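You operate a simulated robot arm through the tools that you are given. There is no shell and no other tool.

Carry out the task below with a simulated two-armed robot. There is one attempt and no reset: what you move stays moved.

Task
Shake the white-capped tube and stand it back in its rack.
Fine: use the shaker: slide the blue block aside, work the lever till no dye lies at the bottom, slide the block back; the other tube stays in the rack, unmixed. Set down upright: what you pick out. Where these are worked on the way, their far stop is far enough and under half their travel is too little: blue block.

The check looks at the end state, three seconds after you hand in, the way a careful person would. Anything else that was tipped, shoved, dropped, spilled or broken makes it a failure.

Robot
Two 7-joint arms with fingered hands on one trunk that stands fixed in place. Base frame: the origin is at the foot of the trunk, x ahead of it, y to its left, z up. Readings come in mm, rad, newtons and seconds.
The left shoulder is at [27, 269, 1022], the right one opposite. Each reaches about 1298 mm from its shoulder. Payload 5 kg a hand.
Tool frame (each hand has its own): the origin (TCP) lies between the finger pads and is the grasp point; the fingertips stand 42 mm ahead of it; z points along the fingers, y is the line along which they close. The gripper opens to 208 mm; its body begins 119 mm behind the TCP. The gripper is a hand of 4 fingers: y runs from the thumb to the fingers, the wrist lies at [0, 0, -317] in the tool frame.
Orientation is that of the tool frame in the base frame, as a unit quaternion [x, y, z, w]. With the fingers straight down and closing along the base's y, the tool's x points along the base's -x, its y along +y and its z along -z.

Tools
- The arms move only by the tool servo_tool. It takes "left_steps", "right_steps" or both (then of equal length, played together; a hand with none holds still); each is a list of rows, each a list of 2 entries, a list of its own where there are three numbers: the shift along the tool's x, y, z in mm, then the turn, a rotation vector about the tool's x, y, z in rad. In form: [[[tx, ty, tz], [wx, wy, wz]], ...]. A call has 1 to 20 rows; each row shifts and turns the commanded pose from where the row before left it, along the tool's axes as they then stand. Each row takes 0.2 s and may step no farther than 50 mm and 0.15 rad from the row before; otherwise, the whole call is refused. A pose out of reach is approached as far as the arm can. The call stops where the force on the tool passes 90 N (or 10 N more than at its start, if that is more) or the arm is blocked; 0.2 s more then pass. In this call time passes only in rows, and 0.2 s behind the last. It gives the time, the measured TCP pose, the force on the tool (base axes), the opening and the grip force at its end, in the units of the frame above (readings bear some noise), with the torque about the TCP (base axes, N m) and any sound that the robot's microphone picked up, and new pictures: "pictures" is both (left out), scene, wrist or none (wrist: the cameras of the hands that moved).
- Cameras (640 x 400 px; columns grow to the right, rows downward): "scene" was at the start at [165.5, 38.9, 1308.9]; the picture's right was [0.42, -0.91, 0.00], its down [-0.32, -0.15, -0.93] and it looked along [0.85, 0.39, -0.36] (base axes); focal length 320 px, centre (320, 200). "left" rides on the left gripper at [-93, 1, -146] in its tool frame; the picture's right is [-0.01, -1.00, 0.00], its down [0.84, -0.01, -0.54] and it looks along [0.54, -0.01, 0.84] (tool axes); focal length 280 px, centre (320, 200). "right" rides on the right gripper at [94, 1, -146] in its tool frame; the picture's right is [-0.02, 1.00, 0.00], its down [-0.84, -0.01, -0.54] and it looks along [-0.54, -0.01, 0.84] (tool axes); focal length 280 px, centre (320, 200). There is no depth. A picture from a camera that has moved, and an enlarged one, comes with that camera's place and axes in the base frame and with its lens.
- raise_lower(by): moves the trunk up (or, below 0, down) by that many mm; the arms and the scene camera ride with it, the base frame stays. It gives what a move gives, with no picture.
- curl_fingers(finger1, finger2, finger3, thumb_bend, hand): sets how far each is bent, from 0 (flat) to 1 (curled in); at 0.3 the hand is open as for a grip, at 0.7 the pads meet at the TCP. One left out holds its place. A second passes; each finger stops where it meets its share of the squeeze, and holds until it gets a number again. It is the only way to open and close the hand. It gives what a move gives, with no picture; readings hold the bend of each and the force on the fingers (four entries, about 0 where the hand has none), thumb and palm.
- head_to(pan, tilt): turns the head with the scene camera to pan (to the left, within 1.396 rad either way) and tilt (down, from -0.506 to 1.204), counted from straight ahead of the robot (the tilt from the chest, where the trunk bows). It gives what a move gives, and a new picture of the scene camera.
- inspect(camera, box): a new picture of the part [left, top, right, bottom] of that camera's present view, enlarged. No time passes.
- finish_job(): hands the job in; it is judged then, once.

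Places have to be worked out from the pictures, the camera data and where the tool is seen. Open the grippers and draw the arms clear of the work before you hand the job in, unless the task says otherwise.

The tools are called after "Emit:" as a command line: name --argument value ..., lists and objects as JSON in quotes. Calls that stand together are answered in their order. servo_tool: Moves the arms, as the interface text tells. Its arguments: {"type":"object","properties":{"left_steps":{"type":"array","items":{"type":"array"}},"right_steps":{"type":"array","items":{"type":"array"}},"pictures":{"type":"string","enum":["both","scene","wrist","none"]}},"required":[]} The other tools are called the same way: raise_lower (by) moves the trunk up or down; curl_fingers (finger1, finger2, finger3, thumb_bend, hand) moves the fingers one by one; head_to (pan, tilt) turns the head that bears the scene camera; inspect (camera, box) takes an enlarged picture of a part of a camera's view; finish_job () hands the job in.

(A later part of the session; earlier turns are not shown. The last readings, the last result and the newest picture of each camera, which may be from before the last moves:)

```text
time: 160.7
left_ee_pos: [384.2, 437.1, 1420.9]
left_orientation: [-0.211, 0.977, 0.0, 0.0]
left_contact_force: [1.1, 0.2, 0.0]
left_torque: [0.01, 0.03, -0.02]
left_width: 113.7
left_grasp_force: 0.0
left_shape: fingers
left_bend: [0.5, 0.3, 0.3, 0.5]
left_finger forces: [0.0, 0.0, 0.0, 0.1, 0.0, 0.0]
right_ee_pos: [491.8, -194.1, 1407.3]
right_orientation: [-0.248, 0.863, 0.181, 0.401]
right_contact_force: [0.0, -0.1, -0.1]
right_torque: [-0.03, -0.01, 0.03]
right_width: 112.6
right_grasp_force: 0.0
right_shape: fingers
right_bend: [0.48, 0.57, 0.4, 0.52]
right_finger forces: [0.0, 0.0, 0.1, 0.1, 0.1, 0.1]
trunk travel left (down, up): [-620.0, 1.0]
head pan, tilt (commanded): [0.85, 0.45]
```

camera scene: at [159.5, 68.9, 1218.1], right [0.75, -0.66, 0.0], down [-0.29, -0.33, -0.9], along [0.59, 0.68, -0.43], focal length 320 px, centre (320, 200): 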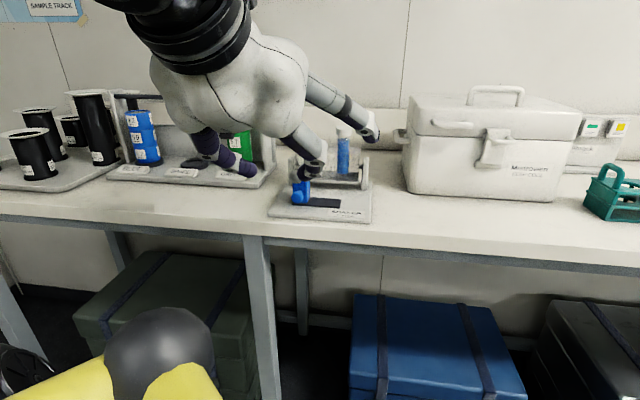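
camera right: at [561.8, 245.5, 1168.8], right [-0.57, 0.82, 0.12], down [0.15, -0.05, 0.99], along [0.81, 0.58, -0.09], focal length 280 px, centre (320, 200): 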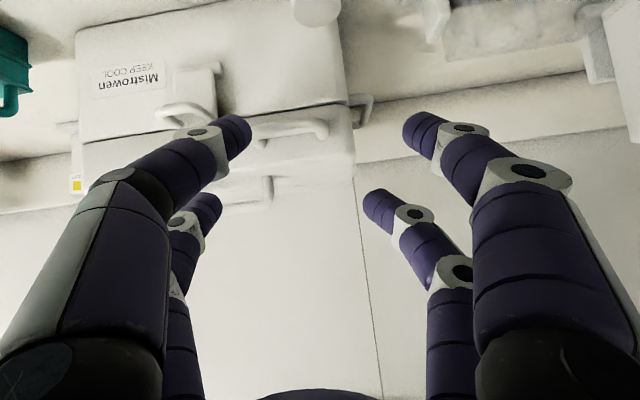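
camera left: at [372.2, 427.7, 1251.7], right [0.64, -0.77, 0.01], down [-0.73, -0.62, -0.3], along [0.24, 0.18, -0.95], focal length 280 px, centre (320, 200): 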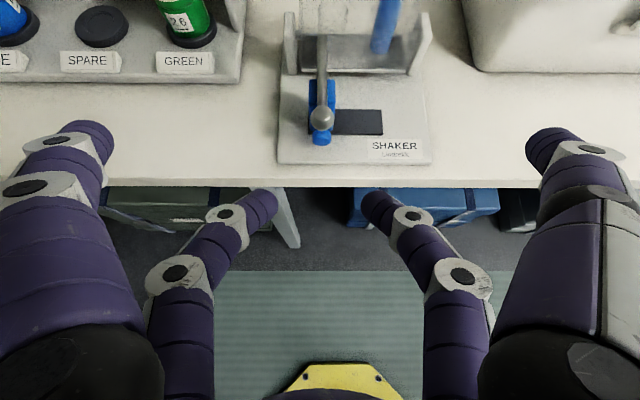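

Now the left hand goes back over the tube in socket B, TCP (646, 559, 1200).

Emit:
servo_tool --left_steps '[[[-36.1, 0.4, 27.6], [0, 0, 0]], [[-36.1, 0.4, 27.6], [0, 0, 0]], [[-36.1, 0.4, 27.6], [0, 0, 0]], [[-36.1, 0.4, 27.6], [0, 0, 0]], [[-36.1, 0.4, 27.6], [0, 0, 0]], [[-36.1, 0.4, 27.6], [0, 0, 0]], [[-36.1, 0.4, 27.6], [0, 0, 0]], [[-36.1, 0.4, 27.6], [0, 0, 0]]]' --pictures "none"

Emit:
head_to --pan 0.65 --tilt 0.6

Emit:
inspect --camera "left" --box '[160, 0, 480, 200]'

Emit:
inspect --camera "scene" --box '[220, 130, 360, 250]'

```text
time: 162.5
left_ee_pos: [647.4, 559.3, 1199.7]
left_orientation: [-0.212, 0.977, 0.0, 0.0]
left_contact_force: [0.9, 0.1, 0.5]
left_torque: [-0.1, 0.05, -0.02]
left_width: 113.8
left_grasp_force: 0.1
left_shape: fingers
left_bend: [0.5, 0.3, 0.3, 0.5]
left_finger forces: [0.0, 0.0, 0.1, 0.0, 0.0, 0.0]
right_ee_pos: [493.4, -194.2, 1406.4]
right_orientation: [-0.249, 0.863, 0.182, 0.401]
right_contact_force: [1.5, 0.0, -0.1]
right_torque: [-0.04, 0.06, 0.03]
right_width: 112.4
right_grasp_force: 0.1
right_shape: fingers
right_bend: [0.48, 0.57, 0.4, 0.52]
right_finger forces: [0.0, 0.0, 0.1, 0.0, 0.0, 0.0]
trunk travel left (down, up): [-620.0, 1.0]
head pan, tilt (commanded): [0.85, 0.45]
```

```text
time: 163.3
left_ee_pos: [647.4, 559.2, 1200.1]
left_orientation: [-0.211, 0.978, 0.0, 0.0]
left_contact_force: [1.0, 1.0, -0.3]
left_torque: [0.01, 0.08, 0.02]
left_width: 113.5
left_grasp_force: 0.1
left_shape: fingers
left_bend: [0.5, 0.3, 0.3, 0.5]
left_finger forces: [0.1, 0.0, 0.0, 0.0, 0.0, 0.1]
right_ee_pos: [492.6, -193.9, 1408.7]
right_orientation: [-0.248, 0.863, 0.182, 0.401]
right_contact_force: [-0.2, -0.4, 0.2]
right_torque: [0.0, 0.03, 0.02]
right_width: 112.6
right_grasp_force: 0.1
right_shape: fingers
right_bend: [0.48, 0.57, 0.4, 0.52]
right_finger forces: [0.1, 0.0, 0.0, 0.1, 0.0, 0.0]
trunk travel left (down, up): [-620.0, 1.0]
head pan, tilt (commanded): [0.649, 0.6]
camera scene: at [140.1, 53.4, 1509.4], right [0.6, -0.8, 0.0], down [-0.45, -0.34, -0.83], along [0.66, 0.5, -0.56], focal length 320 px, centre (320, 200)
```

scene: 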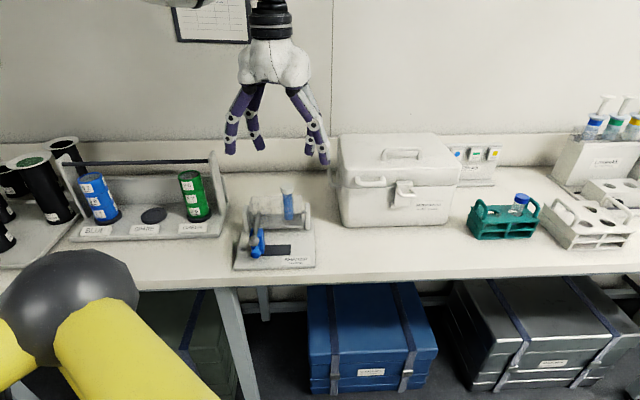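

```text
2.00 times, centred on (320, 100) of left
camera zoom: at [732.2, 597.9, 1346.6], right [0.43, -0.9, 0.0], down [-0.76, -0.36, 0.54], along [-0.49, -0.23, -0.84], focal length 561 px, centre (320, 400)
```

zoom: 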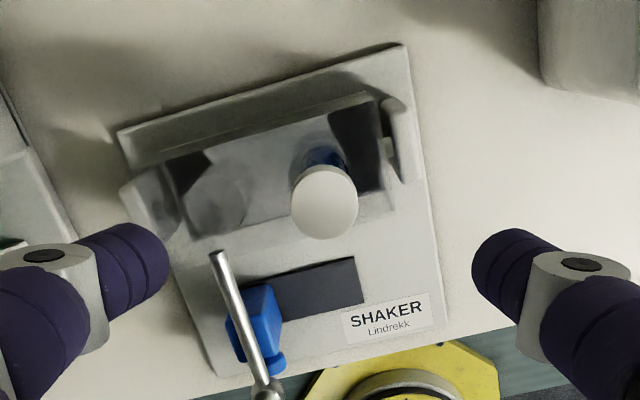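

```text
3.33 times, centred on (290, 190) of scene
camera zoom: at [140.1, 53.4, 1509.4], right [0.6, -0.8, 0.0], down [-0.45, -0.34, -0.83], along [0.66, 0.5, -0.56], focal length 1066 px, centre (420, 233)
```

zoom: 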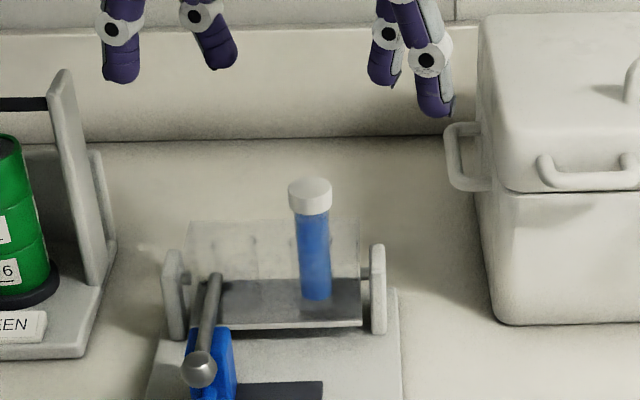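

The cap is at about (670, 565, 1051). I descend to grip height just beneath it.

Emit:
servo_tool --left_steps '[[[1.2, -0.9, 33.5], [0, 0, 0]], [[1.2, -0.9, 33.5], [0, 0, 0]], [[1.2, -0.9, 33.5], [0, 0, 0]], [[1.2, -0.8, 31.5], [0, 0, 0]]]' --pictures "none"

Emit:
inspect --camera "left" --box '[180, 60, 460, 230]'

Emit:
inspect --camera "scene" --box '[220, 130, 360, 250]'

```text
time: 164.3
left_ee_pos: [644.9, 554.0, 1067.4]
left_orientation: [-0.212, 0.977, 0.0, 0.001]
left_contact_force: [-0.5, 0.3, 0.2]
left_torque: [-0.04, 0.04, 0.02]
left_width: 113.3
left_grasp_force: 0.0
left_shape: fingers
left_bend: [0.5, 0.3, 0.3, 0.5]
left_finger forces: [0.0, 0.0, 0.0, 0.1, 0.0, 0.0]
right_ee_pos: [491.6, -193.5, 1408.8]
right_orientation: [-0.249, 0.863, 0.182, 0.402]
right_contact_force: [0.3, 0.6, 0.3]
right_torque: [-0.01, 0.02, -0.02]
right_width: 112.6
right_grasp_force: 0.1
right_shape: fingers
right_bend: [0.48, 0.57, 0.4, 0.52]
right_finger forces: [0.1, 0.1, 0.1, 0.0, 0.0, 0.1]
trunk travel left (down, up): [-620.0, 1.0]
head pan, tilt (commanded): [0.649, 0.6]
```

```text
2.29 times, centred on (320, 145) of left
camera zoom: at [729.4, 593.2, 1213.8], right [0.43, -0.9, 0.0], down [-0.76, -0.36, 0.54], along [-0.49, -0.23, -0.84], focal length 641 px, centre (320, 326)
```

zoom: 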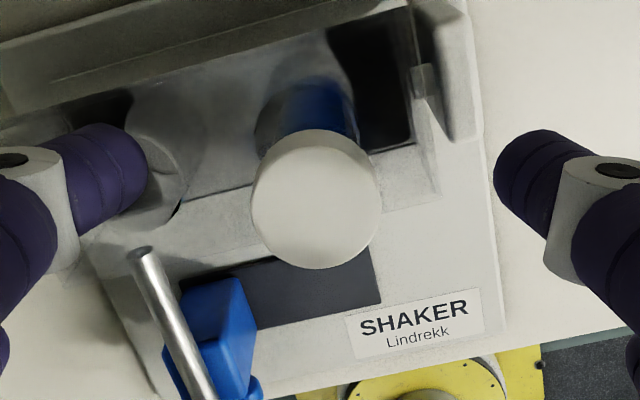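

```text
3.33 times, centred on (290, 190) of scene
camera zoom: at [139.7, 53.6, 1509.4], right [0.6, -0.8, 0.0], down [-0.45, -0.34, -0.82], along [0.66, 0.5, -0.57], focal length 1066 px, centre (420, 233)
```

zoom: 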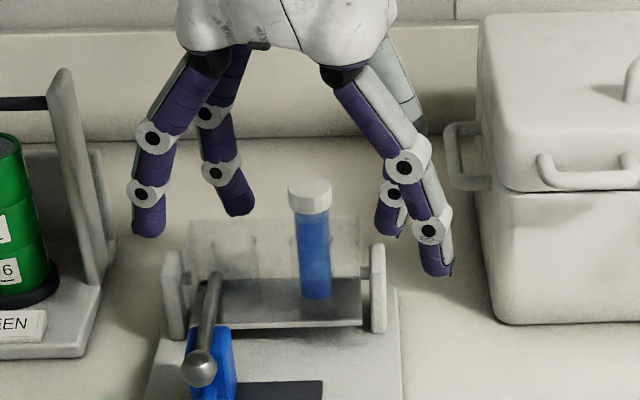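

Aligned as at the first pick-up. I close finger1/thumb, this time with a moderate squeeze to keep the tube straight.

Emit:
curl_fingers --hand "left" --finger1 0.64 --thumb_bend 0.64

Emit:
curl_fingers --hand "left" --finger1 0.69 --thumb_bend 0.68

Emit:
inspect --camera "left" --box '[180, 60, 460, 230]'

```text
time: 165.3
left_ee_pos: [644.0, 553.1, 1067.3]
left_orientation: [-0.211, 0.977, 0.0, 0.0]
left_contact_force: [-0.3, 0.1, -1.0]
left_torque: [0.0, 0.01, 0.02]
left_width: 42.2
left_grasp_force: 0.5
left_shape: fingers
left_bend: [0.63, 0.3, 0.3, 0.64]
left_finger forces: [0.7, 0.0, 0.1, 0.0, 0.7, 0.1]
right_ee_pos: [491.2, -194.7, 1407.9]
right_orientation: [-0.246, 0.863, 0.18, 0.403]
right_contact_force: [1.6, 0.2, -0.5]
right_torque: [-0.03, -0.02, -0.02]
right_width: 112.6
right_grasp_force: 0.0
right_shape: fingers
right_bend: [0.48, 0.57, 0.4, 0.52]
right_finger forces: [0.0, 0.0, 0.0, 0.1, 0.0, 0.1]
trunk travel left (down, up): [-620.0, 1.0]
head pan, tilt (commanded): [0.649, 0.6]
```

```text
time: 166.3
left_ee_pos: [644.6, 553.3, 1067.8]
left_orientation: [-0.212, 0.977, 0.0, 0.001]
left_contact_force: [-0.3, -0.2, 0.6]
left_torque: [-0.03, 0.02, 0.0]
left_width: 38.7
left_grasp_force: 7.6
left_shape: fingers
left_bend: [0.64, 0.3, 0.3, 0.66]
left_finger forces: [7.1, 0.0, 0.0, 0.1, 7.0, 0.0]
right_ee_pos: [492.7, -193.2, 1407.6]
right_orientation: [-0.247, 0.863, 0.181, 0.403]
right_contact_force: [0.0, 0.4, -0.1]
right_torque: [-0.01, 0.01, 0.0]
right_width: 112.7
right_grasp_force: 0.0
right_shape: fingers
right_bend: [0.48, 0.57, 0.4, 0.52]
right_finger forces: [0.0, 0.0, 0.0, 0.0, 0.0, 0.1]
trunk travel left (down, up): [-620.0, 1.0]
head pan, tilt (commanded): [0.649, 0.6]
```

```text
2.29 times, centred on (320, 145) of left
camera zoom: at [729.2, 592.7, 1214.4], right [0.43, -0.9, 0.0], down [-0.76, -0.36, 0.54], along [-0.49, -0.23, -0.84], focal length 641 px, centre (320, 326)
```

zoom: 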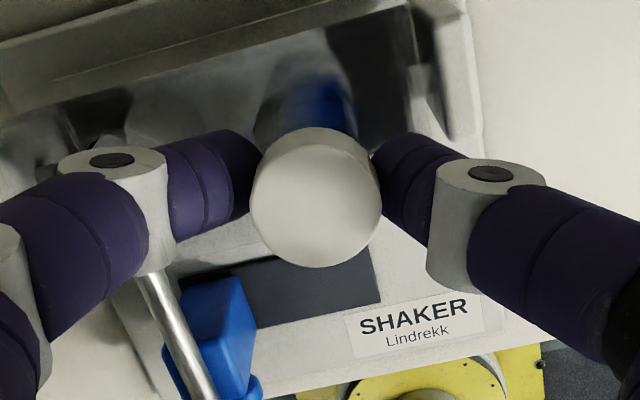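

Symmetric grip, 7 N each, tube straight. I lift straight out of the socket, 30 mm first, then more.

Emit:
servo_tool --left_steps '[[[0, 0, -10], [0, 0, 0]], [[0, 0, -10], [0, 0, 0]], [[0, 0, -10], [0, 0, 0]]]' --pictures "none"

Emit:
servo_tool --left_steps '[[[0, 0, -20], [0, 0, 0]], [[0, 0, -20], [0, 0, 0]], [[0, 0, -20], [0, 0, 0]], [[0, 0, -20], [0, 0, 0]]]' --pictures "both"

Emit:
inspect --camera "scene" --box '[220, 90, 360, 210]'

```text
time: 167.1
left_ee_pos: [643.8, 553.3, 1097.7]
left_orientation: [-0.211, 0.978, 0.0, 0.0]
left_contact_force: [-0.5, -0.1, -0.1]
left_torque: [-0.01, -0.01, -0.01]
left_width: 38.7
left_grasp_force: 6.3
left_shape: fingers
left_bend: [0.64, 0.3, 0.3, 0.66]
left_finger forces: [7.1, 0.0, 0.0, 0.0, 7.1, 0.1]
right_ee_pos: [490.7, -195.1, 1407.9]
right_orientation: [-0.247, 0.863, 0.181, 0.402]
right_contact_force: [-0.2, 0.2, -0.1]
right_torque: [0.02, -0.01, 0.0]
right_width: 112.6
right_grasp_force: 0.1
right_shape: fingers
right_bend: [0.48, 0.57, 0.4, 0.52]
right_finger forces: [0.1, 0.1, 0.0, 0.1, 0.0, 0.0]
trunk travel left (down, up): [-620.0, 1.0]
head pan, tilt (commanded): [0.649, 0.6]
```

```text
time: 168.1
left_ee_pos: [643.9, 552.9, 1178.8]
left_orientation: [-0.211, 0.977, 0.0, 0.001]
left_contact_force: [-0.2, 0.0, 0.2]
left_torque: [0.01, 0.03, -0.03]
left_width: 38.7
left_grasp_force: 7.0
left_shape: fingers
left_bend: [0.64, 0.3, 0.3, 0.66]
left_finger forces: [7.0, 0.0, 0.1, 0.0, 7.0, 0.0]
right_ee_pos: [490.6, -195.1, 1408.1]
right_orientation: [-0.247, 0.862, 0.181, 0.403]
right_contact_force: [-1.0, -0.2, 0.2]
right_torque: [0.0, 0.01, 0.02]
right_width: 112.5
right_grasp_force: 0.1
right_shape: fingers
right_bend: [0.48, 0.57, 0.4, 0.52]
right_finger forces: [0.1, 0.1, 0.0, 0.0, 0.1, 0.1]
trunk travel left (down, up): [-620.0, 1.0]
head pan, tilt (commanded): [0.649, 0.6]
camera scene: at [139.3, 53.0, 1509.5], right [0.6, -0.8, 0.0], down [-0.45, -0.34, -0.83], along [0.66, 0.5, -0.56], focal length 320 px, centre (320, 200)
camera left: at [728.9, 592.6, 1325.6], right [0.43, -0.9, 0.0], down [-0.76, -0.36, 0.54], along [-0.49, -0.23, -0.84], focal length 280 px, centre (320, 200)
```

scene: 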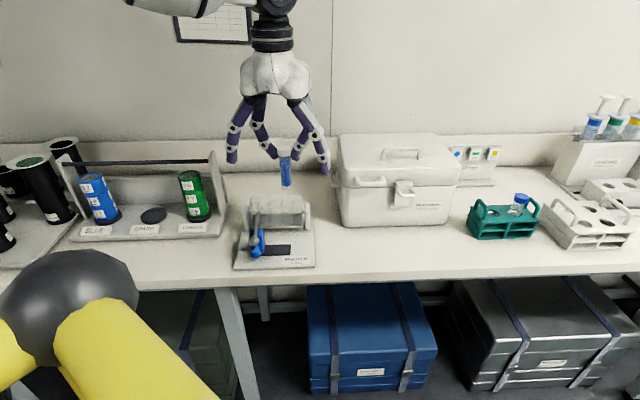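
left: 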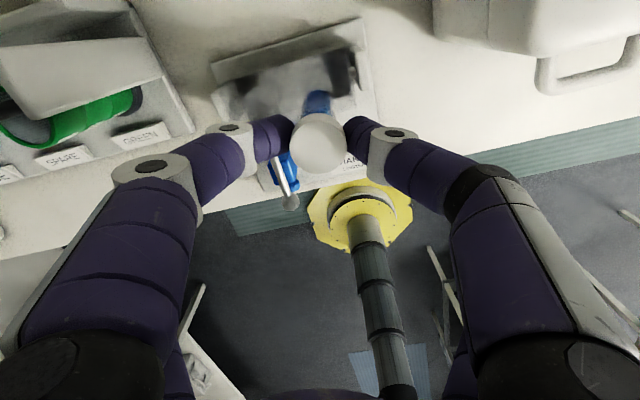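

```text
3.33 times, centred on (290, 150) of scene
camera zoom: at [139.3, 53.0, 1509.5], right [0.6, -0.8, 0.0], down [-0.45, -0.34, -0.83], along [0.66, 0.5, -0.56], focal length 1066 px, centre (420, 367)
```

zoom: 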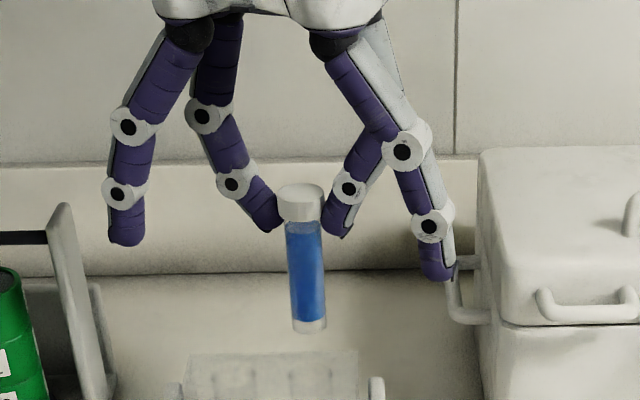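

The tube is uniformly blue and hangs straight. I carry it to the same table spot in front of the box.

Emit:
servo_tool --left_steps '[[[9.7, -39.3, 0], [0, 0, 0]], [[9.7, -39.3, 0], [0, 0, 0]], [[9.7, -39.3, 0], [0, 0, 0]], [[9.7, -39.3, 0], [0, 0, 0]], [[9.7, -39.3, 0], [0, 0, 0]], [[0, 0, 40], [0, 0, 0]], [[0, 0, 40], [0, 0, 0]], [[0, 0, 40], [0, 0, 0]]]' --pictures "scene"

Emit:
inspect --camera "scene" --box '[290, 150, 430, 270]'

```text
time: 169.9
left_ee_pos: [681.2, 356.2, 1058.6]
left_orientation: [-0.212, 0.977, -0.001, 0.001]
left_contact_force: [0.2, 1.2, -0.1]
left_torque: [-0.13, 0.05, -0.03]
left_width: 38.5
left_grasp_force: 6.8
left_shape: fingers
left_bend: [0.64, 0.3, 0.3, 0.66]
left_finger forces: [7.2, 0.1, 0.0, 0.1, 7.0, 0.0]
right_ee_pos: [492.8, -193.6, 1407.9]
right_orientation: [-0.249, 0.863, 0.182, 0.401]
right_contact_force: [-0.5, -0.1, 0.6]
right_torque: [-0.07, 0.09, -0.02]
right_width: 112.8
right_grasp_force: 0.0
right_shape: fingers
right_bend: [0.48, 0.57, 0.4, 0.52]
right_finger forces: [0.0, 0.1, 0.0, 0.1, 0.0, 0.0]
trunk travel left (down, up): [-620.0, 1.0]
head pan, tilt (commanded): [0.649, 0.6]
camera scene: at [140.2, 54.4, 1509.3], right [0.6, -0.8, 0.0], down [-0.45, -0.34, -0.82], along [0.66, 0.5, -0.57], focal length 320 px, centre (320, 200)
```

scene: 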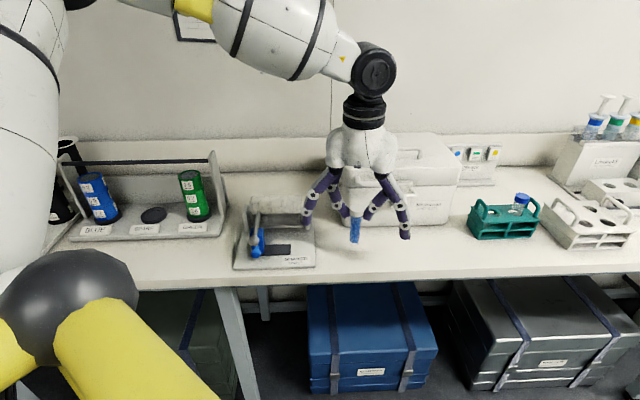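

```text
3.33 times, centred on (360, 210) of scene
camera zoom: at [140.2, 54.4, 1509.3], right [0.6, -0.8, 0.0], down [-0.45, -0.34, -0.82], along [0.66, 0.5, -0.57], focal length 1066 px, centre (187, 167)
```

zoom: 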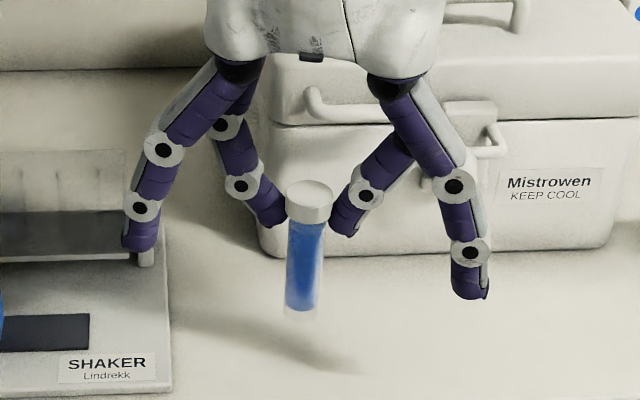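

Over the spot, about 20 mm up. I lower 12 mm, then in small steps until the table is felt.

Emit:
servo_tool --left_steps '[[[0, 0, 6], [0, 0, 0]], [[0, 0, 6], [0, 0, 0]]]' --pictures "none"

Emit:
servo_tool --left_steps '[[[0, 0, 3], [0, 0, 0]]]' --pictures "none"

Emit:
servo_tool --left_steps '[[[0, 0, 3], [0, 0, 0]]]' --pictures "none"

Emit:
servo_tool --left_steps '[[[0, 0, 2], [0, 0, 0]]]' --pictures "none"

```text
time: 170.5
left_ee_pos: [680.0, 355.0, 1047.1]
left_orientation: [-0.211, 0.978, 0.0, 0.001]
left_contact_force: [0.5, -0.9, -0.3]
left_torque: [0.0, -0.01, -0.01]
left_width: 38.5
left_grasp_force: 7.3
left_shape: fingers
left_bend: [0.64, 0.3, 0.3, 0.66]
left_finger forces: [7.1, 0.1, 0.0, 0.0, 7.0, 0.1]
right_ee_pos: [491.1, -193.8, 1407.9]
right_orientation: [-0.247, 0.863, 0.181, 0.403]
right_contact_force: [0.1, 0.1, 0.4]
right_torque: [0.02, -0.05, -0.02]
right_width: 112.6
right_grasp_force: 0.1
right_shape: fingers
right_bend: [0.48, 0.57, 0.4, 0.52]
right_finger forces: [0.0, 0.0, 0.0, 0.1, 0.1, 0.1]
trunk travel left (down, up): [-620.0, 1.0]
head pan, tilt (commanded): [0.649, 0.6]
```

```text
time: 170.9
left_ee_pos: [680.3, 355.1, 1043.0]
left_orientation: [-0.211, 0.978, 0.0, 0.0]
left_contact_force: [-0.8, 0.1, -0.5]
left_torque: [-0.07, 0.01, -0.03]
left_width: 38.7
left_grasp_force: 6.8
left_shape: fingers
left_bend: [0.64, 0.3, 0.3, 0.66]
left_finger forces: [7.1, 0.1, 0.1, 0.0, 7.0, 0.0]
right_ee_pos: [491.2, -193.8, 1409.6]
right_orientation: [-0.248, 0.863, 0.181, 0.402]
right_contact_force: [0.9, -0.4, -0.3]
right_torque: [0.0, -0.02, 0.0]
right_width: 112.3
right_grasp_force: 0.1
right_shape: fingers
right_bend: [0.48, 0.57, 0.4, 0.52]
right_finger forces: [0.0, 0.1, 0.1, 0.1, 0.0, 0.1]
trunk travel left (down, up): [-620.0, 1.0]
head pan, tilt (commanded): [0.649, 0.6]
```

```text
time: 171.3
left_ee_pos: [680.9, 355.0, 1041.0]
left_orientation: [-0.211, 0.977, -0.001, 0.0]
left_contact_force: [0.1, -0.6, -0.4]
left_torque: [-0.02, 0.03, -0.01]
left_width: 38.7
left_grasp_force: 7.6
left_shape: fingers
left_bend: [0.64, 0.3, 0.3, 0.66]
left_finger forces: [7.1, 0.1, 0.0, 0.0, 7.0, 0.1]
right_ee_pos: [490.8, -193.2, 1408.0]
right_orientation: [-0.248, 0.863, 0.181, 0.401]
right_contact_force: [0.5, 0.7, 0.6]
right_torque: [0.01, 0.01, 0.01]
right_width: 112.5
right_grasp_force: 0.1
right_shape: fingers
right_bend: [0.48, 0.57, 0.4, 0.52]
right_finger forces: [0.1, 0.0, 0.1, 0.0, 0.0, 0.0]
trunk travel left (down, up): [-620.0, 1.0]
head pan, tilt (commanded): [0.649, 0.6]
```

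```text
time: 171.7
left_ee_pos: [681.8, 356.3, 1038.0]
left_orientation: [-0.211, 0.977, 0.0, 0.0]
left_contact_force: [-0.4, 0.0, -0.6]
left_torque: [-0.02, -0.01, -0.01]
left_width: 38.3
left_grasp_force: 7.1
left_shape: fingers
left_bend: [0.64, 0.3, 0.3, 0.66]
left_finger forces: [7.2, 0.0, 0.0, 0.0, 7.1, 0.1]
right_ee_pos: [492.5, -194.7, 1408.4]
right_orientation: [-0.248, 0.863, 0.181, 0.401]
right_contact_force: [-0.6, 0.6, 0.3]
right_torque: [0.02, 0.04, 0.0]
right_width: 112.6
right_grasp_force: 0.1
right_shape: fingers
right_bend: [0.48, 0.57, 0.4, 0.52]
right_finger forces: [0.0, 0.0, 0.1, 0.1, 0.0, 0.0]
trunk travel left (down, up): [-620.0, 1.0]
head pan, tilt (commanded): [0.649, 0.6]
```

Not yet touching at TCP z=1038; I keep stepping down 2 mm.

Emit:
servo_tool --left_steps '[[[0, 0, 2], [0, 0, 0]]]' --pictures "none"

Emit:
servo_tool --left_steps '[[[0, 0, 2], [0, 0, 0]]]' --pictures "none"

Emit:
inspect --camera "scene" --box '[320, 190, 400, 260]'

```text
time: 172.1
left_ee_pos: [681.7, 355.7, 1036.2]
left_orientation: [-0.212, 0.977, -0.001, 0.001]
left_contact_force: [-0.2, 0.4, -0.8]
left_torque: [-0.01, 0.07, -0.02]
left_width: 38.8
left_grasp_force: 6.3
left_shape: fingers
left_bend: [0.64, 0.3, 0.3, 0.66]
left_finger forces: [7.1, 0.0, 0.0, 0.0, 7.0, 0.0]
right_ee_pos: [491.3, -194.5, 1408.4]
right_orientation: [-0.248, 0.863, 0.182, 0.402]
right_contact_force: [0.7, 0.7, 0.7]
right_torque: [-0.02, 0.01, 0.03]
right_width: 112.3
right_grasp_force: 0.1
right_shape: fingers
right_bend: [0.48, 0.57, 0.4, 0.52]
right_finger forces: [0.0, 0.0, 0.1, 0.1, 0.0, 0.1]
trunk travel left (down, up): [-620.0, 1.0]
head pan, tilt (commanded): [0.649, 0.6]
```

```text
time: 172.5
left_ee_pos: [680.9, 355.9, 1033.5]
left_orientation: [-0.211, 0.977, 0.0, 0.0]
left_contact_force: [1.8, 1.1, -0.7]
left_torque: [-0.03, -0.01, 0.03]
left_width: 38.6
left_grasp_force: 7.2
left_shape: fingers
left_bend: [0.64, 0.3, 0.3, 0.66]
left_finger forces: [7.2, 0.0, 0.0, 0.1, 7.0, 0.0]
right_ee_pos: [491.4, -194.2, 1407.6]
right_orientation: [-0.247, 0.863, 0.181, 0.401]
right_contact_force: [0.5, 0.8, 0.7]
right_torque: [0.03, 0.01, -0.01]
right_width: 112.6
right_grasp_force: 0.1
right_shape: fingers
right_bend: [0.48, 0.57, 0.4, 0.52]
right_finger forces: [0.0, 0.0, 0.0, 0.0, 0.0, 0.0]
trunk travel left (down, up): [-620.0, 1.0]
head pan, tilt (commanded): [0.649, 0.6]
```

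```text
5.71 times, centred on (360, 225) of scene
camera zoom: at [139.6, 53.5, 1509.4], right [0.6, -0.8, 0.0], down [-0.45, -0.34, -0.82], along [0.66, 0.5, -0.57], focal length 1828 px, centre (91, 57)
```

zoom: 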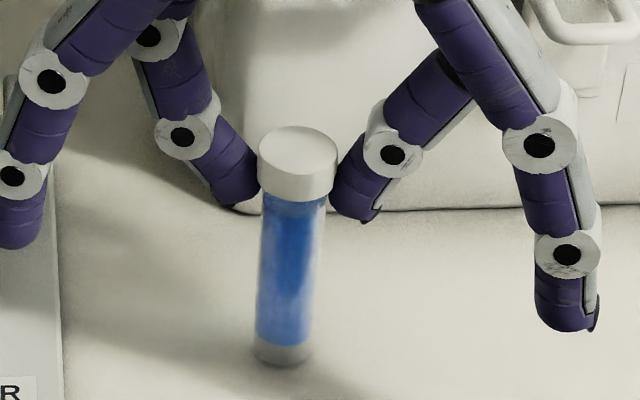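

Almost down. Two more small steps.

Emit:
servo_tool --left_steps '[[[0, 0, 1.5], [0, 0, 0]]]' --pictures "none"

Emit:
servo_tool --left_steps '[[[0, 0, 1.5], [0, 0, 0]]]' --pictures "none"

```text
time: 172.9
left_ee_pos: [680.1, 355.8, 1031.7]
left_orientation: [-0.211, 0.977, -0.001, 0.0]
left_contact_force: [-0.4, -0.1, -1.1]
left_torque: [0.0, 0.05, 0.0]
left_width: 38.5
left_grasp_force: 7.1
left_shape: fingers
left_bend: [0.64, 0.3, 0.3, 0.66]
left_finger forces: [7.2, 0.1, 0.1, 0.1, 7.1, 0.0]
right_ee_pos: [492.8, -195.0, 1408.3]
right_orientation: [-0.247, 0.863, 0.181, 0.401]
right_contact_force: [-0.2, 0.2, -0.1]
right_torque: [0.02, 0.0, 0.05]
right_width: 112.6
right_grasp_force: 0.1
right_shape: fingers
right_bend: [0.48, 0.57, 0.4, 0.52]
right_finger forces: [0.1, 0.0, 0.0, 0.0, 0.0, 0.0]
trunk travel left (down, up): [-620.0, 1.0]
head pan, tilt (commanded): [0.649, 0.6]
```

```text
time: 173.3
left_ee_pos: [680.5, 356.5, 1031.2]
left_orientation: [-0.211, 0.977, 0.0, -0.001]
left_contact_force: [0.4, 0.0, -0.1]
left_torque: [-0.06, 0.02, -0.01]
left_width: 38.9
left_grasp_force: 7.4
left_shape: fingers
left_bend: [0.64, 0.3, 0.3, 0.66]
left_finger forces: [7.1, 0.0, 0.0, 0.0, 7.0, 0.0]
right_ee_pos: [493.0, -194.4, 1407.8]
right_orientation: [-0.248, 0.863, 0.181, 0.401]
right_contact_force: [0.0, -0.4, -0.8]
right_torque: [0.01, 0.01, 0.0]
right_width: 112.7
right_grasp_force: 0.0
right_shape: fingers
right_bend: [0.48, 0.57, 0.4, 0.52]
right_finger forces: [0.0, 0.1, 0.0, 0.1, 0.0, 0.1]
trunk travel left (down, up): [-620.0, 1.0]
head pan, tilt (commanded): [0.649, 0.6]
```

No table felt yet; continuing in 1.5 mm steps.

Emit:
servo_tool --left_steps '[[[0, 0, 1.5], [0, 0, 0]]]' --pictures "none"

Emit:
servo_tool --left_steps '[[[0, 0, 1.5], [0, 0, 0]]]' --pictures "none"

Emit:
inspect --camera "scene" --box '[330, 215, 390, 260]'

```text
time: 173.7
left_ee_pos: [679.9, 355.2, 1029.8]
left_orientation: [-0.212, 0.977, 0.0, 0.001]
left_contact_force: [0.2, 0.3, 1.9]
left_torque: [0.0, -0.08, 0.02]
left_width: 38.1
left_grasp_force: 6.0
left_shape: fingers
left_bend: [0.64, 0.3, 0.3, 0.66]
left_finger forces: [6.7, 0.0, 0.0, 0.1, 6.5, 0.0]
right_ee_pos: [491.5, -193.8, 1408.6]
right_orientation: [-0.247, 0.863, 0.181, 0.402]
right_contact_force: [0.4, 0.4, -0.2]
right_torque: [-0.02, -0.02, 0.0]
right_width: 112.6
right_grasp_force: 0.0
right_shape: fingers
right_bend: [0.48, 0.57, 0.4, 0.52]
right_finger forces: [0.0, 0.0, 0.0, 0.0, 0.0, 0.0]
trunk travel left (down, up): [-620.0, 1.0]
head pan, tilt (commanded): [0.649, 0.6]
```

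```text
time: 174.1
left_ee_pos: [680.6, 355.3, 1027.6]
left_orientation: [-0.211, 0.978, 0.0, 0.0]
left_contact_force: [0.4, 0.2, -1.2]
left_torque: [-0.03, 0.04, 0.0]
left_width: 34.8
left_grasp_force: 6.3
left_shape: fingers
left_bend: [0.65, 0.3, 0.3, 0.67]
left_finger forces: [6.1, 0.0, 0.1, 0.1, 5.8, 0.0]
right_ee_pos: [491.6, -194.1, 1408.8]
right_orientation: [-0.248, 0.863, 0.181, 0.401]
right_contact_force: [-0.6, -0.2, 0.7]
right_torque: [-0.01, -0.02, -0.02]
right_width: 112.4
right_grasp_force: 0.0
right_shape: fingers
right_bend: [0.48, 0.57, 0.4, 0.52]
right_finger forces: [0.0, 0.1, 0.1, 0.1, 0.1, 0.0]
trunk travel left (down, up): [-620.0, 1.0]
head pan, tilt (commanded): [0.649, 0.6]
```

```text
8.89 times, centred on (360, 238) of scene
camera zoom: at [139.5, 53.4, 1509.4], right [0.6, -0.8, 0.0], down [-0.45, -0.34, -0.82], along [0.66, 0.5, -0.57], focal length 2844 px, centre (-36, -133)
```

zoom: 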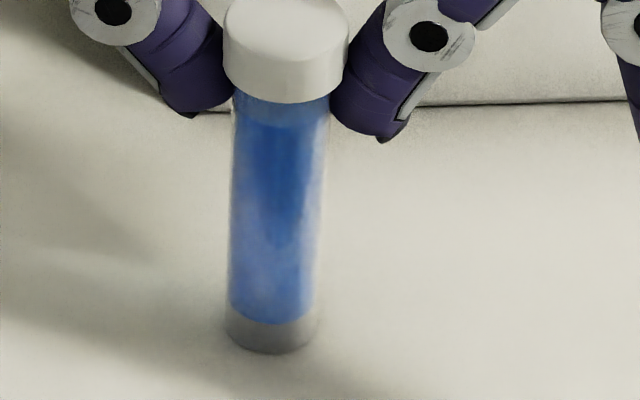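

The tube is on the table (the tips slid down under the cap's rim as they met it). I release evenly and open.

Emit:
curl_fingers --hand "left" --finger1 0.61 --thumb_bend 0.63

Emit:
curl_fingers --hand "left" --finger1 0.48 --thumb_bend 0.48

Emit:
inspect --camera "scene" --box '[320, 190, 400, 260]'

Emit:
inspect --camera "left" --box '[180, 60, 460, 230]'

```text
time: 175.1
left_ee_pos: [680.4, 355.4, 1028.0]
left_orientation: [-0.21, 0.978, -0.001, 0.001]
left_contact_force: [-0.3, -0.1, -0.8]
left_torque: [-0.02, 0.0, 0.0]
left_width: 49.6
left_grasp_force: 0.1
left_shape: fingers
left_bend: [0.61, 0.3, 0.3, 0.63]
left_finger forces: [0.0, 0.1, 0.1, 0.1, 0.0, 0.0]
right_ee_pos: [492.0, -194.0, 1408.8]
right_orientation: [-0.247, 0.863, 0.181, 0.402]
right_contact_force: [0.4, -0.3, 0.3]
right_torque: [-0.01, -0.02, 0.03]
right_width: 112.4
right_grasp_force: 0.0
right_shape: fingers
right_bend: [0.48, 0.57, 0.4, 0.52]
right_finger forces: [0.1, 0.0, 0.1, 0.0, 0.1, 0.0]
trunk travel left (down, up): [-620.0, 1.0]
head pan, tilt (commanded): [0.649, 0.6]
```

```text
time: 176.1
left_ee_pos: [681.2, 355.9, 1027.2]
left_orientation: [-0.212, 0.977, -0.001, 0.0]
left_contact_force: [0.8, -0.2, 0.1]
left_torque: [-0.02, 0.0, -0.01]
left_width: 122.9
left_grasp_force: 0.0
left_shape: fingers
left_bend: [0.48, 0.3, 0.3, 0.48]
left_finger forces: [0.0, 0.0, 0.0, 0.1, 0.0, 0.0]
right_ee_pos: [491.4, -194.1, 1408.7]
right_orientation: [-0.247, 0.863, 0.18, 0.403]
right_contact_force: [0.4, 0.0, -0.2]
right_torque: [-0.01, -0.02, 0.04]
right_width: 112.6
right_grasp_force: 0.1
right_shape: fingers
right_bend: [0.48, 0.57, 0.4, 0.52]
right_finger forces: [0.0, 0.0, 0.0, 0.1, 0.0, 0.1]
trunk travel left (down, up): [-620.0, 1.0]
head pan, tilt (commanded): [0.649, 0.6]
```

```text
5.71 times, centred on (360, 225) of scene
camera zoom: at [139.4, 53.3, 1509.5], right [0.6, -0.8, 0.0], down [-0.45, -0.34, -0.83], along [0.66, 0.5, -0.56], focal length 1828 px, centre (91, 57)
```

zoom: 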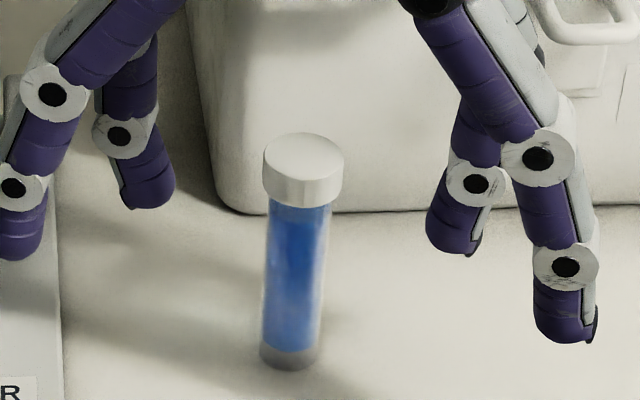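

```text
2.29 times, centred on (320, 145) of left
camera zoom: at [765.6, 394.3, 1174.5], right [0.43, -0.9, 0.0], down [-0.76, -0.36, 0.54], along [-0.49, -0.23, -0.84], focal length 641 px, centre (320, 326)
```

zoom: 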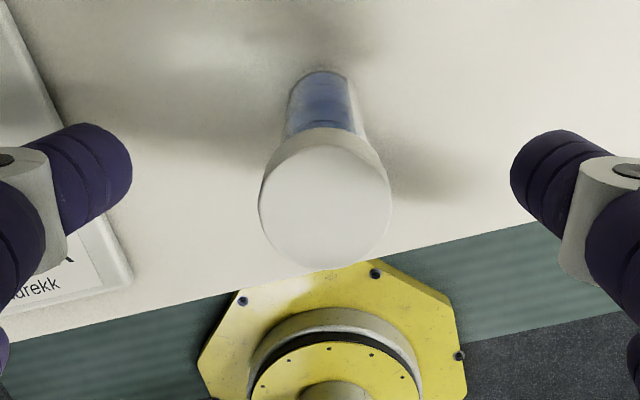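

The tube stands free on the table. I raise the left hand straight up and retract it to its own side.

Emit:
servo_tool --left_steps '[[[0, 0, -20], [0, 0, 0]], [[0, 0, -40], [0, 0, 0]], [[0, 0, -45], [0, 0, 0]], [[0, 0, -45], [0, 0, 0]], [[0, 0, -45], [0, 0, 0]], [[10, 35, -25], [0, 0, 0]], [[10, 40, -15], [0, 0, 0]], [[20, 40, 0], [0, 0, 0]], [[25, 40, 0], [0, 0, 0]], [[25, 40, 0], [0, 0, 0]], [[25, 40, 0], [0, 0, 0]], [[25, 40, 0], [0, 0, 0]]]' --right_steps '[[[0, 0, 0], [0.0348, 0, -0.0445]], [[0, 0, 0], [0.0348, 0, -0.0445]], [[0, 0, 0], [0, 0, 0]], [[0, 0, 0], [0, 0, 0]], [[0, 0, 0], [0, 0, 0]], [[0, 0, 0], [0, 0, 0]], [[0, 0, 0], [0, 0, 0]], [[0, 0, 0], [0, 0, 0]], [[0, 0, 0], [0, 0, 0]], [[0, 0, 0], [0, 0, 0]], [[0, 0, 0], [0, 0, 0]], [[0, 0, 0], [0, 0, 0]]]' --pictures "scene"

```text
time: 178.7
left_ee_pos: [437.5, 549.3, 1262.5]
left_orientation: [-0.211, 0.977, 0.0, 0.001]
left_contact_force: [-1.1, 1.0, -1.8]
left_torque: [-0.16, -0.13, -0.04]
left_width: 123.1
left_grasp_force: 0.1
left_shape: fingers
left_bend: [0.48, 0.3, 0.3, 0.48]
left_finger forces: [0.0, 0.0, 0.0, 0.0, 0.0, 0.0]
right_ee_pos: [490.3, -192.4, 1409.0]
right_orientation: [-0.272, 0.856, 0.132, 0.419]
right_contact_force: [-1.4, 0.8, 1.1]
right_torque: [-0.11, 0.0, -0.19]
right_width: 112.4
right_grasp_force: 0.0
right_shape: fingers
right_bend: [0.48, 0.57, 0.4, 0.52]
right_finger forces: [0.0, 0.0, 0.0, 0.0, 0.1, 0.0]
trunk travel left (down, up): [-620.0, 1.0]
head pan, tilt (commanded): [0.649, 0.6]
camera scene: at [138.0, 55.0, 1509.6], right [0.6, -0.8, 0.0], down [-0.45, -0.34, -0.83], along [0.66, 0.5, -0.56], focal length 320 px, centre (320, 200)
```

scene: 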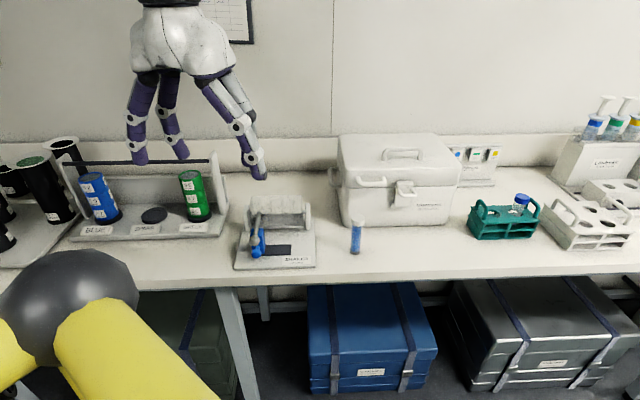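

The spot is clear. I set the right hand's pair half open and bring it back, by the same way, to above the tube (TCP (699, 359, 1156)).

Emit:
curl_fingers --hand "right" --finger1 0.5 --thumb_bend 0.5 --finger2 0.57 --finger3 0.5

Emit:
servo_tool --right_steps '[[[-2.9, 15.05, 40.1], [0, 0, 0]], [[-2.9, 15.05, 40.1], [0, 0, 0]], [[-2.9, 15.05, 40.1], [0, 0, 0]], [[-2.9, 15.05, 40.1], [0, 0, 0]], [[-2.9, 15.05, 40.1], [0, 0, 0]], [[-2.9, 15.05, 40.1], [0, 0, 0]], [[-2.9, 15.05, 40.1], [0, 0, 0]], [[-2.9, 15.05, 40.1], [0, 0, 0]], [[-11.0, 30.0, 31.3], [0, 0, 0]], [[-11.0, 30.0, 31.3], [0, 0, 0]], [[-11.0, 30.0, 31.3], [0, 0, 0]], [[-11.0, 30.0, 31.3], [0, 0, 0]], [[-11.0, 30.0, 31.3], [0, 0, 0]], [[-11.0, 30.0, 31.3], [0, 0, 0]], [[-11.0, 30.0, 31.3], [0, 0, 0]]]' --left_steps '[[[0, 30, -20], [0, 0, 0]], [[0, 30, -20], [0, 0, 0]], [[0, 30, -20], [0, 0, 0]], [[0, 30, -20], [0, 0, 0]], [[0, 0, 0], [0, 0, 0]], [[0, 0, 0], [0, 0, 0]], [[0, 0, 0], [0, 0, 0]], [[0, 0, 0], [0, 0, 0]], [[0, 0, 0], [0, 0, 0]], [[0, 0, 0], [0, 0, 0]], [[0, 0, 0], [0, 0, 0]], [[0, 0, 0], [0, 0, 0]], [[0, 0, 0], [0, 0, 0]], [[0, 0, 0], [0, 0, 0]], [[0, 0, 0], [0, 0, 0]]]' --pictures "both"

```text
time: 179.7
left_ee_pos: [438.8, 545.8, 1263.4]
left_orientation: [-0.211, 0.977, 0.0, 0.0]
left_contact_force: [0.5, -0.7, 0.2]
left_torque: [0.1, 0.07, -0.01]
left_width: 123.4
left_grasp_force: 0.1
left_shape: fingers
left_bend: [0.48, 0.3, 0.3, 0.48]
left_finger forces: [0.0, 0.1, 0.0, 0.0, 0.1, 0.0]
right_ee_pos: [492.4, -194.6, 1408.1]
right_orientation: [-0.271, 0.857, 0.133, 0.418]
right_contact_force: [0.5, -0.6, -0.2]
right_torque: [0.07, 0.04, 0.02]
right_width: 113.0
right_grasp_force: 0.1
right_shape: fingers
right_bend: [0.5, 0.56, 0.5, 0.5]
right_finger forces: [0.0, 0.0, 0.1, 0.0, 0.0, 0.0]
trunk travel left (down, up): [-620.0, 1.0]
head pan, tilt (commanded): [0.649, 0.6]
```

```text
time: 182.9
left_ee_pos: [390.1, 658.3, 1341.2]
left_orientation: [-0.212, 0.977, -0.001, 0.001]
left_contact_force: [-0.3, 1.5, 0.2]
left_torque: [-0.18, -0.01, 0.0]
left_width: 123.1
left_grasp_force: 0.0
left_shape: fingers
left_bend: [0.48, 0.3, 0.3, 0.48]
left_finger forces: [0.1, 0.0, 0.0, 0.0, 0.0, 0.0]
right_ee_pos: [698.0, 359.1, 1155.5]
right_orientation: [-0.272, 0.857, 0.133, 0.418]
right_contact_force: [-0.3, 1.6, -0.4]
right_torque: [-0.05, 0.01, -0.05]
right_width: 113.1
right_grasp_force: 0.1
right_shape: fingers
right_bend: [0.5, 0.56, 0.5, 0.5]
right_finger forces: [0.0, 0.1, 0.1, 0.1, 0.0, 0.0]
trunk travel left (down, up): [-620.0, 1.0]
head pan, tilt (commanded): [0.649, 0.6]
camera scene: at [139.2, 54.6, 1509.4], right [0.6, -0.8, 0.0], down [-0.45, -0.34, -0.82], along [0.66, 0.5, -0.57], focal length 320 px, centre (320, 200)
camera right: at [555.7, 260.0, 1171.7], right [-0.57, 0.82, 0.01], down [0.08, 0.04, 1.0], along [0.82, 0.57, -0.09], focal length 280 px, centre (320, 200)
camera left: at [474.4, 698.0, 1488.2], right [0.43, -0.9, 0.0], down [-0.76, -0.36, 0.54], along [-0.49, -0.23, -0.84], focal length 280 px, centre (320, 200)
```

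scene: 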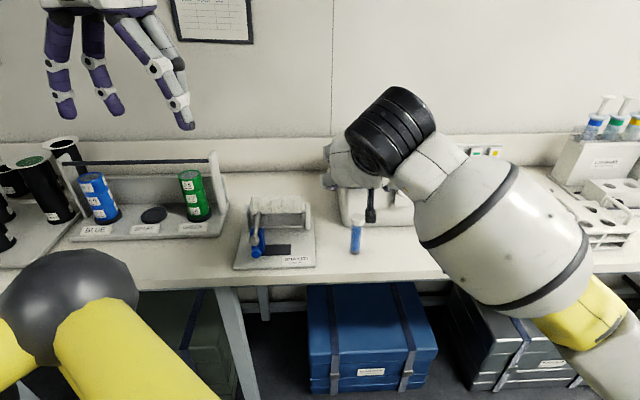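
right: 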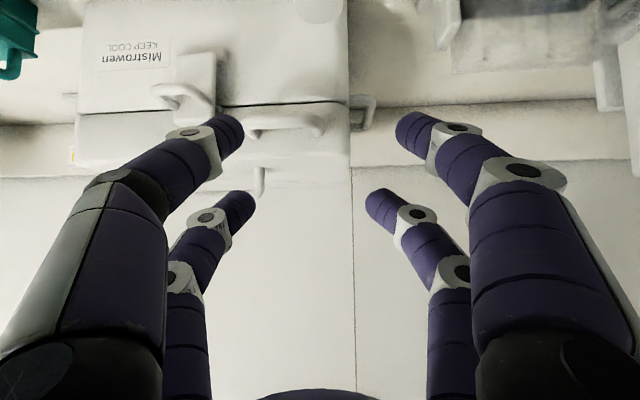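
left: 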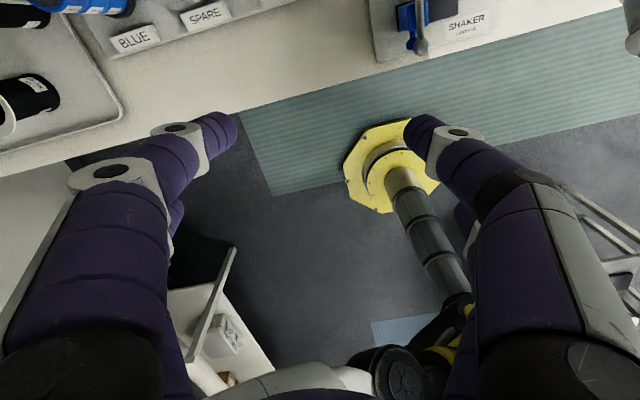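

In place above the tube. I descend 65 mm and check the alignment.

Emit:
servo_tool --right_steps '[[[25.6, 0, 19.9], [0, 0, 0]], [[25.6, 0, 19.9], [0, 0, 0]]]' --pictures "none"

Emit:
inspect --camera "right" --box '[180, 0, 460, 180]'

```text
time: 183.5
left_ee_pos: [389.8, 656.5, 1344.4]
left_orientation: [-0.211, 0.977, -0.001, 0.0]
left_contact_force: [0.0, -0.1, 0.3]
left_torque: [0.09, 0.06, -0.04]
left_width: 123.4
left_grasp_force: 0.0
left_shape: fingers
left_bend: [0.48, 0.3, 0.3, 0.48]
left_finger forces: [0.0, 0.0, 0.1, 0.1, 0.1, 0.0]
right_ee_pos: [700.2, 357.5, 1090.2]
right_orientation: [-0.272, 0.856, 0.134, 0.418]
right_contact_force: [0.2, -0.6, 1.3]
right_torque: [-0.03, 0.09, 0.08]
right_width: 113.4
right_grasp_force: 0.0
right_shape: fingers
right_bend: [0.5, 0.56, 0.5, 0.5]
right_finger forces: [0.0, 0.0, 0.0, 0.0, 0.1, 0.0]
trunk travel left (down, up): [-620.0, 1.0]
head pan, tilt (commanded): [0.649, 0.6]
```

```text
2.22 times, centred on (320, 90) of right
camera zoom: at [556.8, 258.7, 1106.2], right [-0.57, 0.82, 0.01], down [0.08, 0.04, 1.0], along [0.82, 0.57, -0.09], focal length 623 px, centre (320, 444)
```

zoom: 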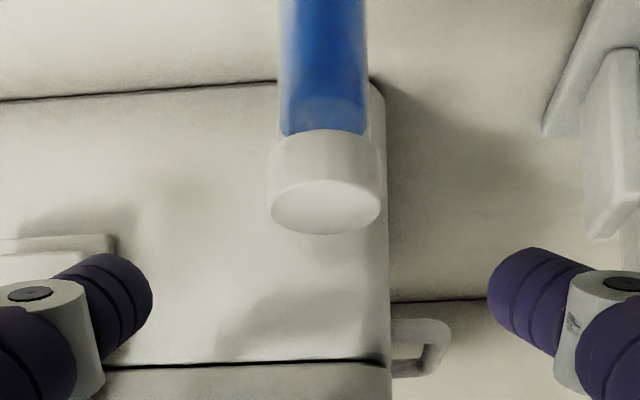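

Centred on the cap. I descend the remaining 34 mm to the cap's height.

Emit:
servo_tool --right_steps '[[[12.8, 0.8, 11.2], [0, 0, 0]], [[12.8, 0.7, 11.2], [0, 0, 0]]]' --pictures "none"

Emit:
curl_fingers --hand "right" --finger1 0.61 --thumb_bend 0.61

Emit:
inspect --camera "right" --box '[180, 30, 460, 210]'

```text
time: 184.1
left_ee_pos: [389.9, 658.6, 1341.0]
left_orientation: [-0.211, 0.977, 0.0, 0.0]
left_contact_force: [-0.4, 1.2, -1.3]
left_torque: [-0.03, 0.02, 0.0]
left_width: 123.3
left_grasp_force: 0.1
left_shape: fingers
left_bend: [0.48, 0.3, 0.3, 0.48]
left_finger forces: [0.1, 0.0, 0.0, 0.0, 0.0, 0.1]
right_ee_pos: [699.3, 360.6, 1056.8]
right_orientation: [-0.272, 0.857, 0.133, 0.417]
right_contact_force: [0.1, 0.0, 0.1]
right_torque: [-0.02, 0.04, 0.0]
right_width: 113.2
right_grasp_force: 0.1
right_shape: fingers
right_bend: [0.5, 0.56, 0.5, 0.5]
right_finger forces: [0.1, 0.0, 0.0, 0.0, 0.0, 0.0]
trunk travel left (down, up): [-620.0, 1.0]
head pan, tilt (commanded): [0.649, 0.6]
```

```text
time: 185.1
left_ee_pos: [390.9, 658.2, 1342.0]
left_orientation: [-0.211, 0.977, 0.0, 0.001]
left_contact_force: [-0.2, 0.0, -0.4]
left_torque: [-0.02, -0.02, 0.03]
left_width: 123.6
left_grasp_force: 0.0
left_shape: fingers
left_bend: [0.48, 0.3, 0.3, 0.48]
left_finger forces: [0.1, 0.0, 0.0, 0.0, 0.1, 0.0]
right_ee_pos: [700.0, 360.6, 1056.4]
right_orientation: [-0.271, 0.857, 0.133, 0.417]
right_contact_force: [0.4, 0.0, 0.4]
right_torque: [0.03, 0.03, 0.0]
right_width: 55.7
right_grasp_force: 0.1
right_shape: fingers
right_bend: [0.61, 0.56, 0.5, 0.61]
right_finger forces: [0.0, 0.0, 0.0, 0.1, 0.0, 0.0]
trunk travel left (down, up): [-620.0, 1.0]
head pan, tilt (commanded): [0.649, 0.6]
```

```text
2.22 times, centred on (320, 120) of right
camera zoom: at [556.8, 261.2, 1072.2], right [-0.57, 0.82, 0.01], down [0.08, 0.04, 1.0], along [0.82, 0.57, -0.09], focal length 623 px, centre (320, 378)
```

zoom: 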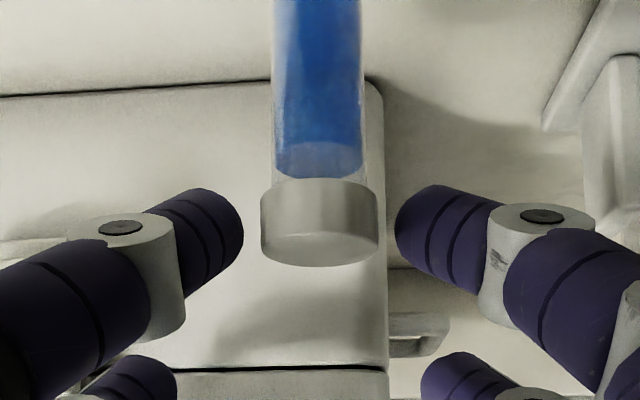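

Evenly placed at cap height. I close with the same moderate squeeze.

Emit:
curl_fingers --hand "right" --finger1 0.64 --thumb_bend 0.64

Emit:
curl_fingers --hand "right" --finger1 0.695 --thumb_bend 0.68

Emit:
inspect --camera "right" --box '[180, 30, 460, 210]'

```text
time: 186.1
left_ee_pos: [390.0, 657.5, 1342.6]
left_orientation: [-0.211, 0.977, -0.001, 0.0]
left_contact_force: [0.4, 0.5, -0.1]
left_torque: [0.01, -0.02, -0.01]
left_width: 123.4
left_grasp_force: 0.0
left_shape: fingers
left_bend: [0.48, 0.3, 0.3, 0.48]
left_finger forces: [0.0, 0.0, 0.0, 0.0, 0.1, 0.0]
right_ee_pos: [698.9, 360.5, 1056.4]
right_orientation: [-0.271, 0.857, 0.132, 0.418]
right_contact_force: [0.9, 0.0, 0.1]
right_torque: [-0.03, -0.01, -0.04]
right_width: 43.1
right_grasp_force: 0.3
right_shape: fingers
right_bend: [0.63, 0.56, 0.5, 0.64]
right_finger forces: [0.9, 0.0, 0.0, 0.0, 1.0, 0.0]
trunk travel left (down, up): [-620.0, 1.0]
head pan, tilt (commanded): [0.649, 0.6]
```

```text
time: 187.1
left_ee_pos: [390.0, 656.5, 1341.5]
left_orientation: [-0.211, 0.977, 0.0, 0.0]
left_contact_force: [0.6, -0.2, 0.4]
left_torque: [0.01, 0.0, 0.01]
left_width: 123.7
left_grasp_force: 0.1
left_shape: fingers
left_bend: [0.48, 0.3, 0.3, 0.48]
left_finger forces: [0.0, 0.0, 0.0, 0.0, 0.1, 0.0]
right_ee_pos: [698.1, 359.2, 1057.1]
right_orientation: [-0.272, 0.857, 0.133, 0.417]
right_contact_force: [0.7, -1.1, -0.5]
right_torque: [0.05, 0.05, 0.0]
right_width: 39.9
right_grasp_force: 8.1
right_shape: fingers
right_bend: [0.64, 0.56, 0.5, 0.66]
right_finger forces: [7.7, 0.1, 0.0, 0.0, 7.7, 0.0]
trunk travel left (down, up): [-620.0, 1.0]
head pan, tilt (commanded): [0.649, 0.6]
```

```text
2.22 times, centred on (320, 120) of right
camera zoom: at [556.9, 261.3, 1072.2], right [-0.57, 0.82, 0.01], down [0.08, 0.04, 1.0], along [0.82, 0.57, -0.09], focal length 623 px, centre (320, 378)
```

zoom: 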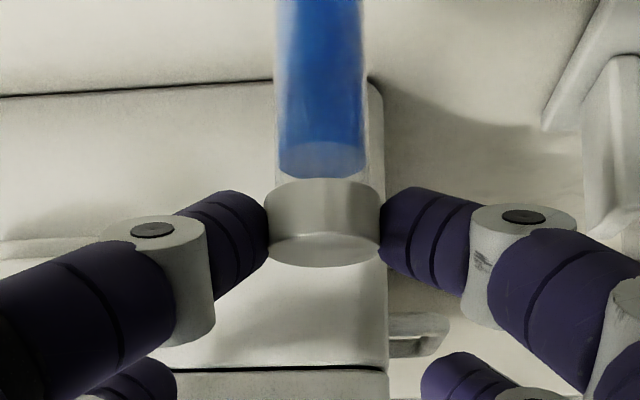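

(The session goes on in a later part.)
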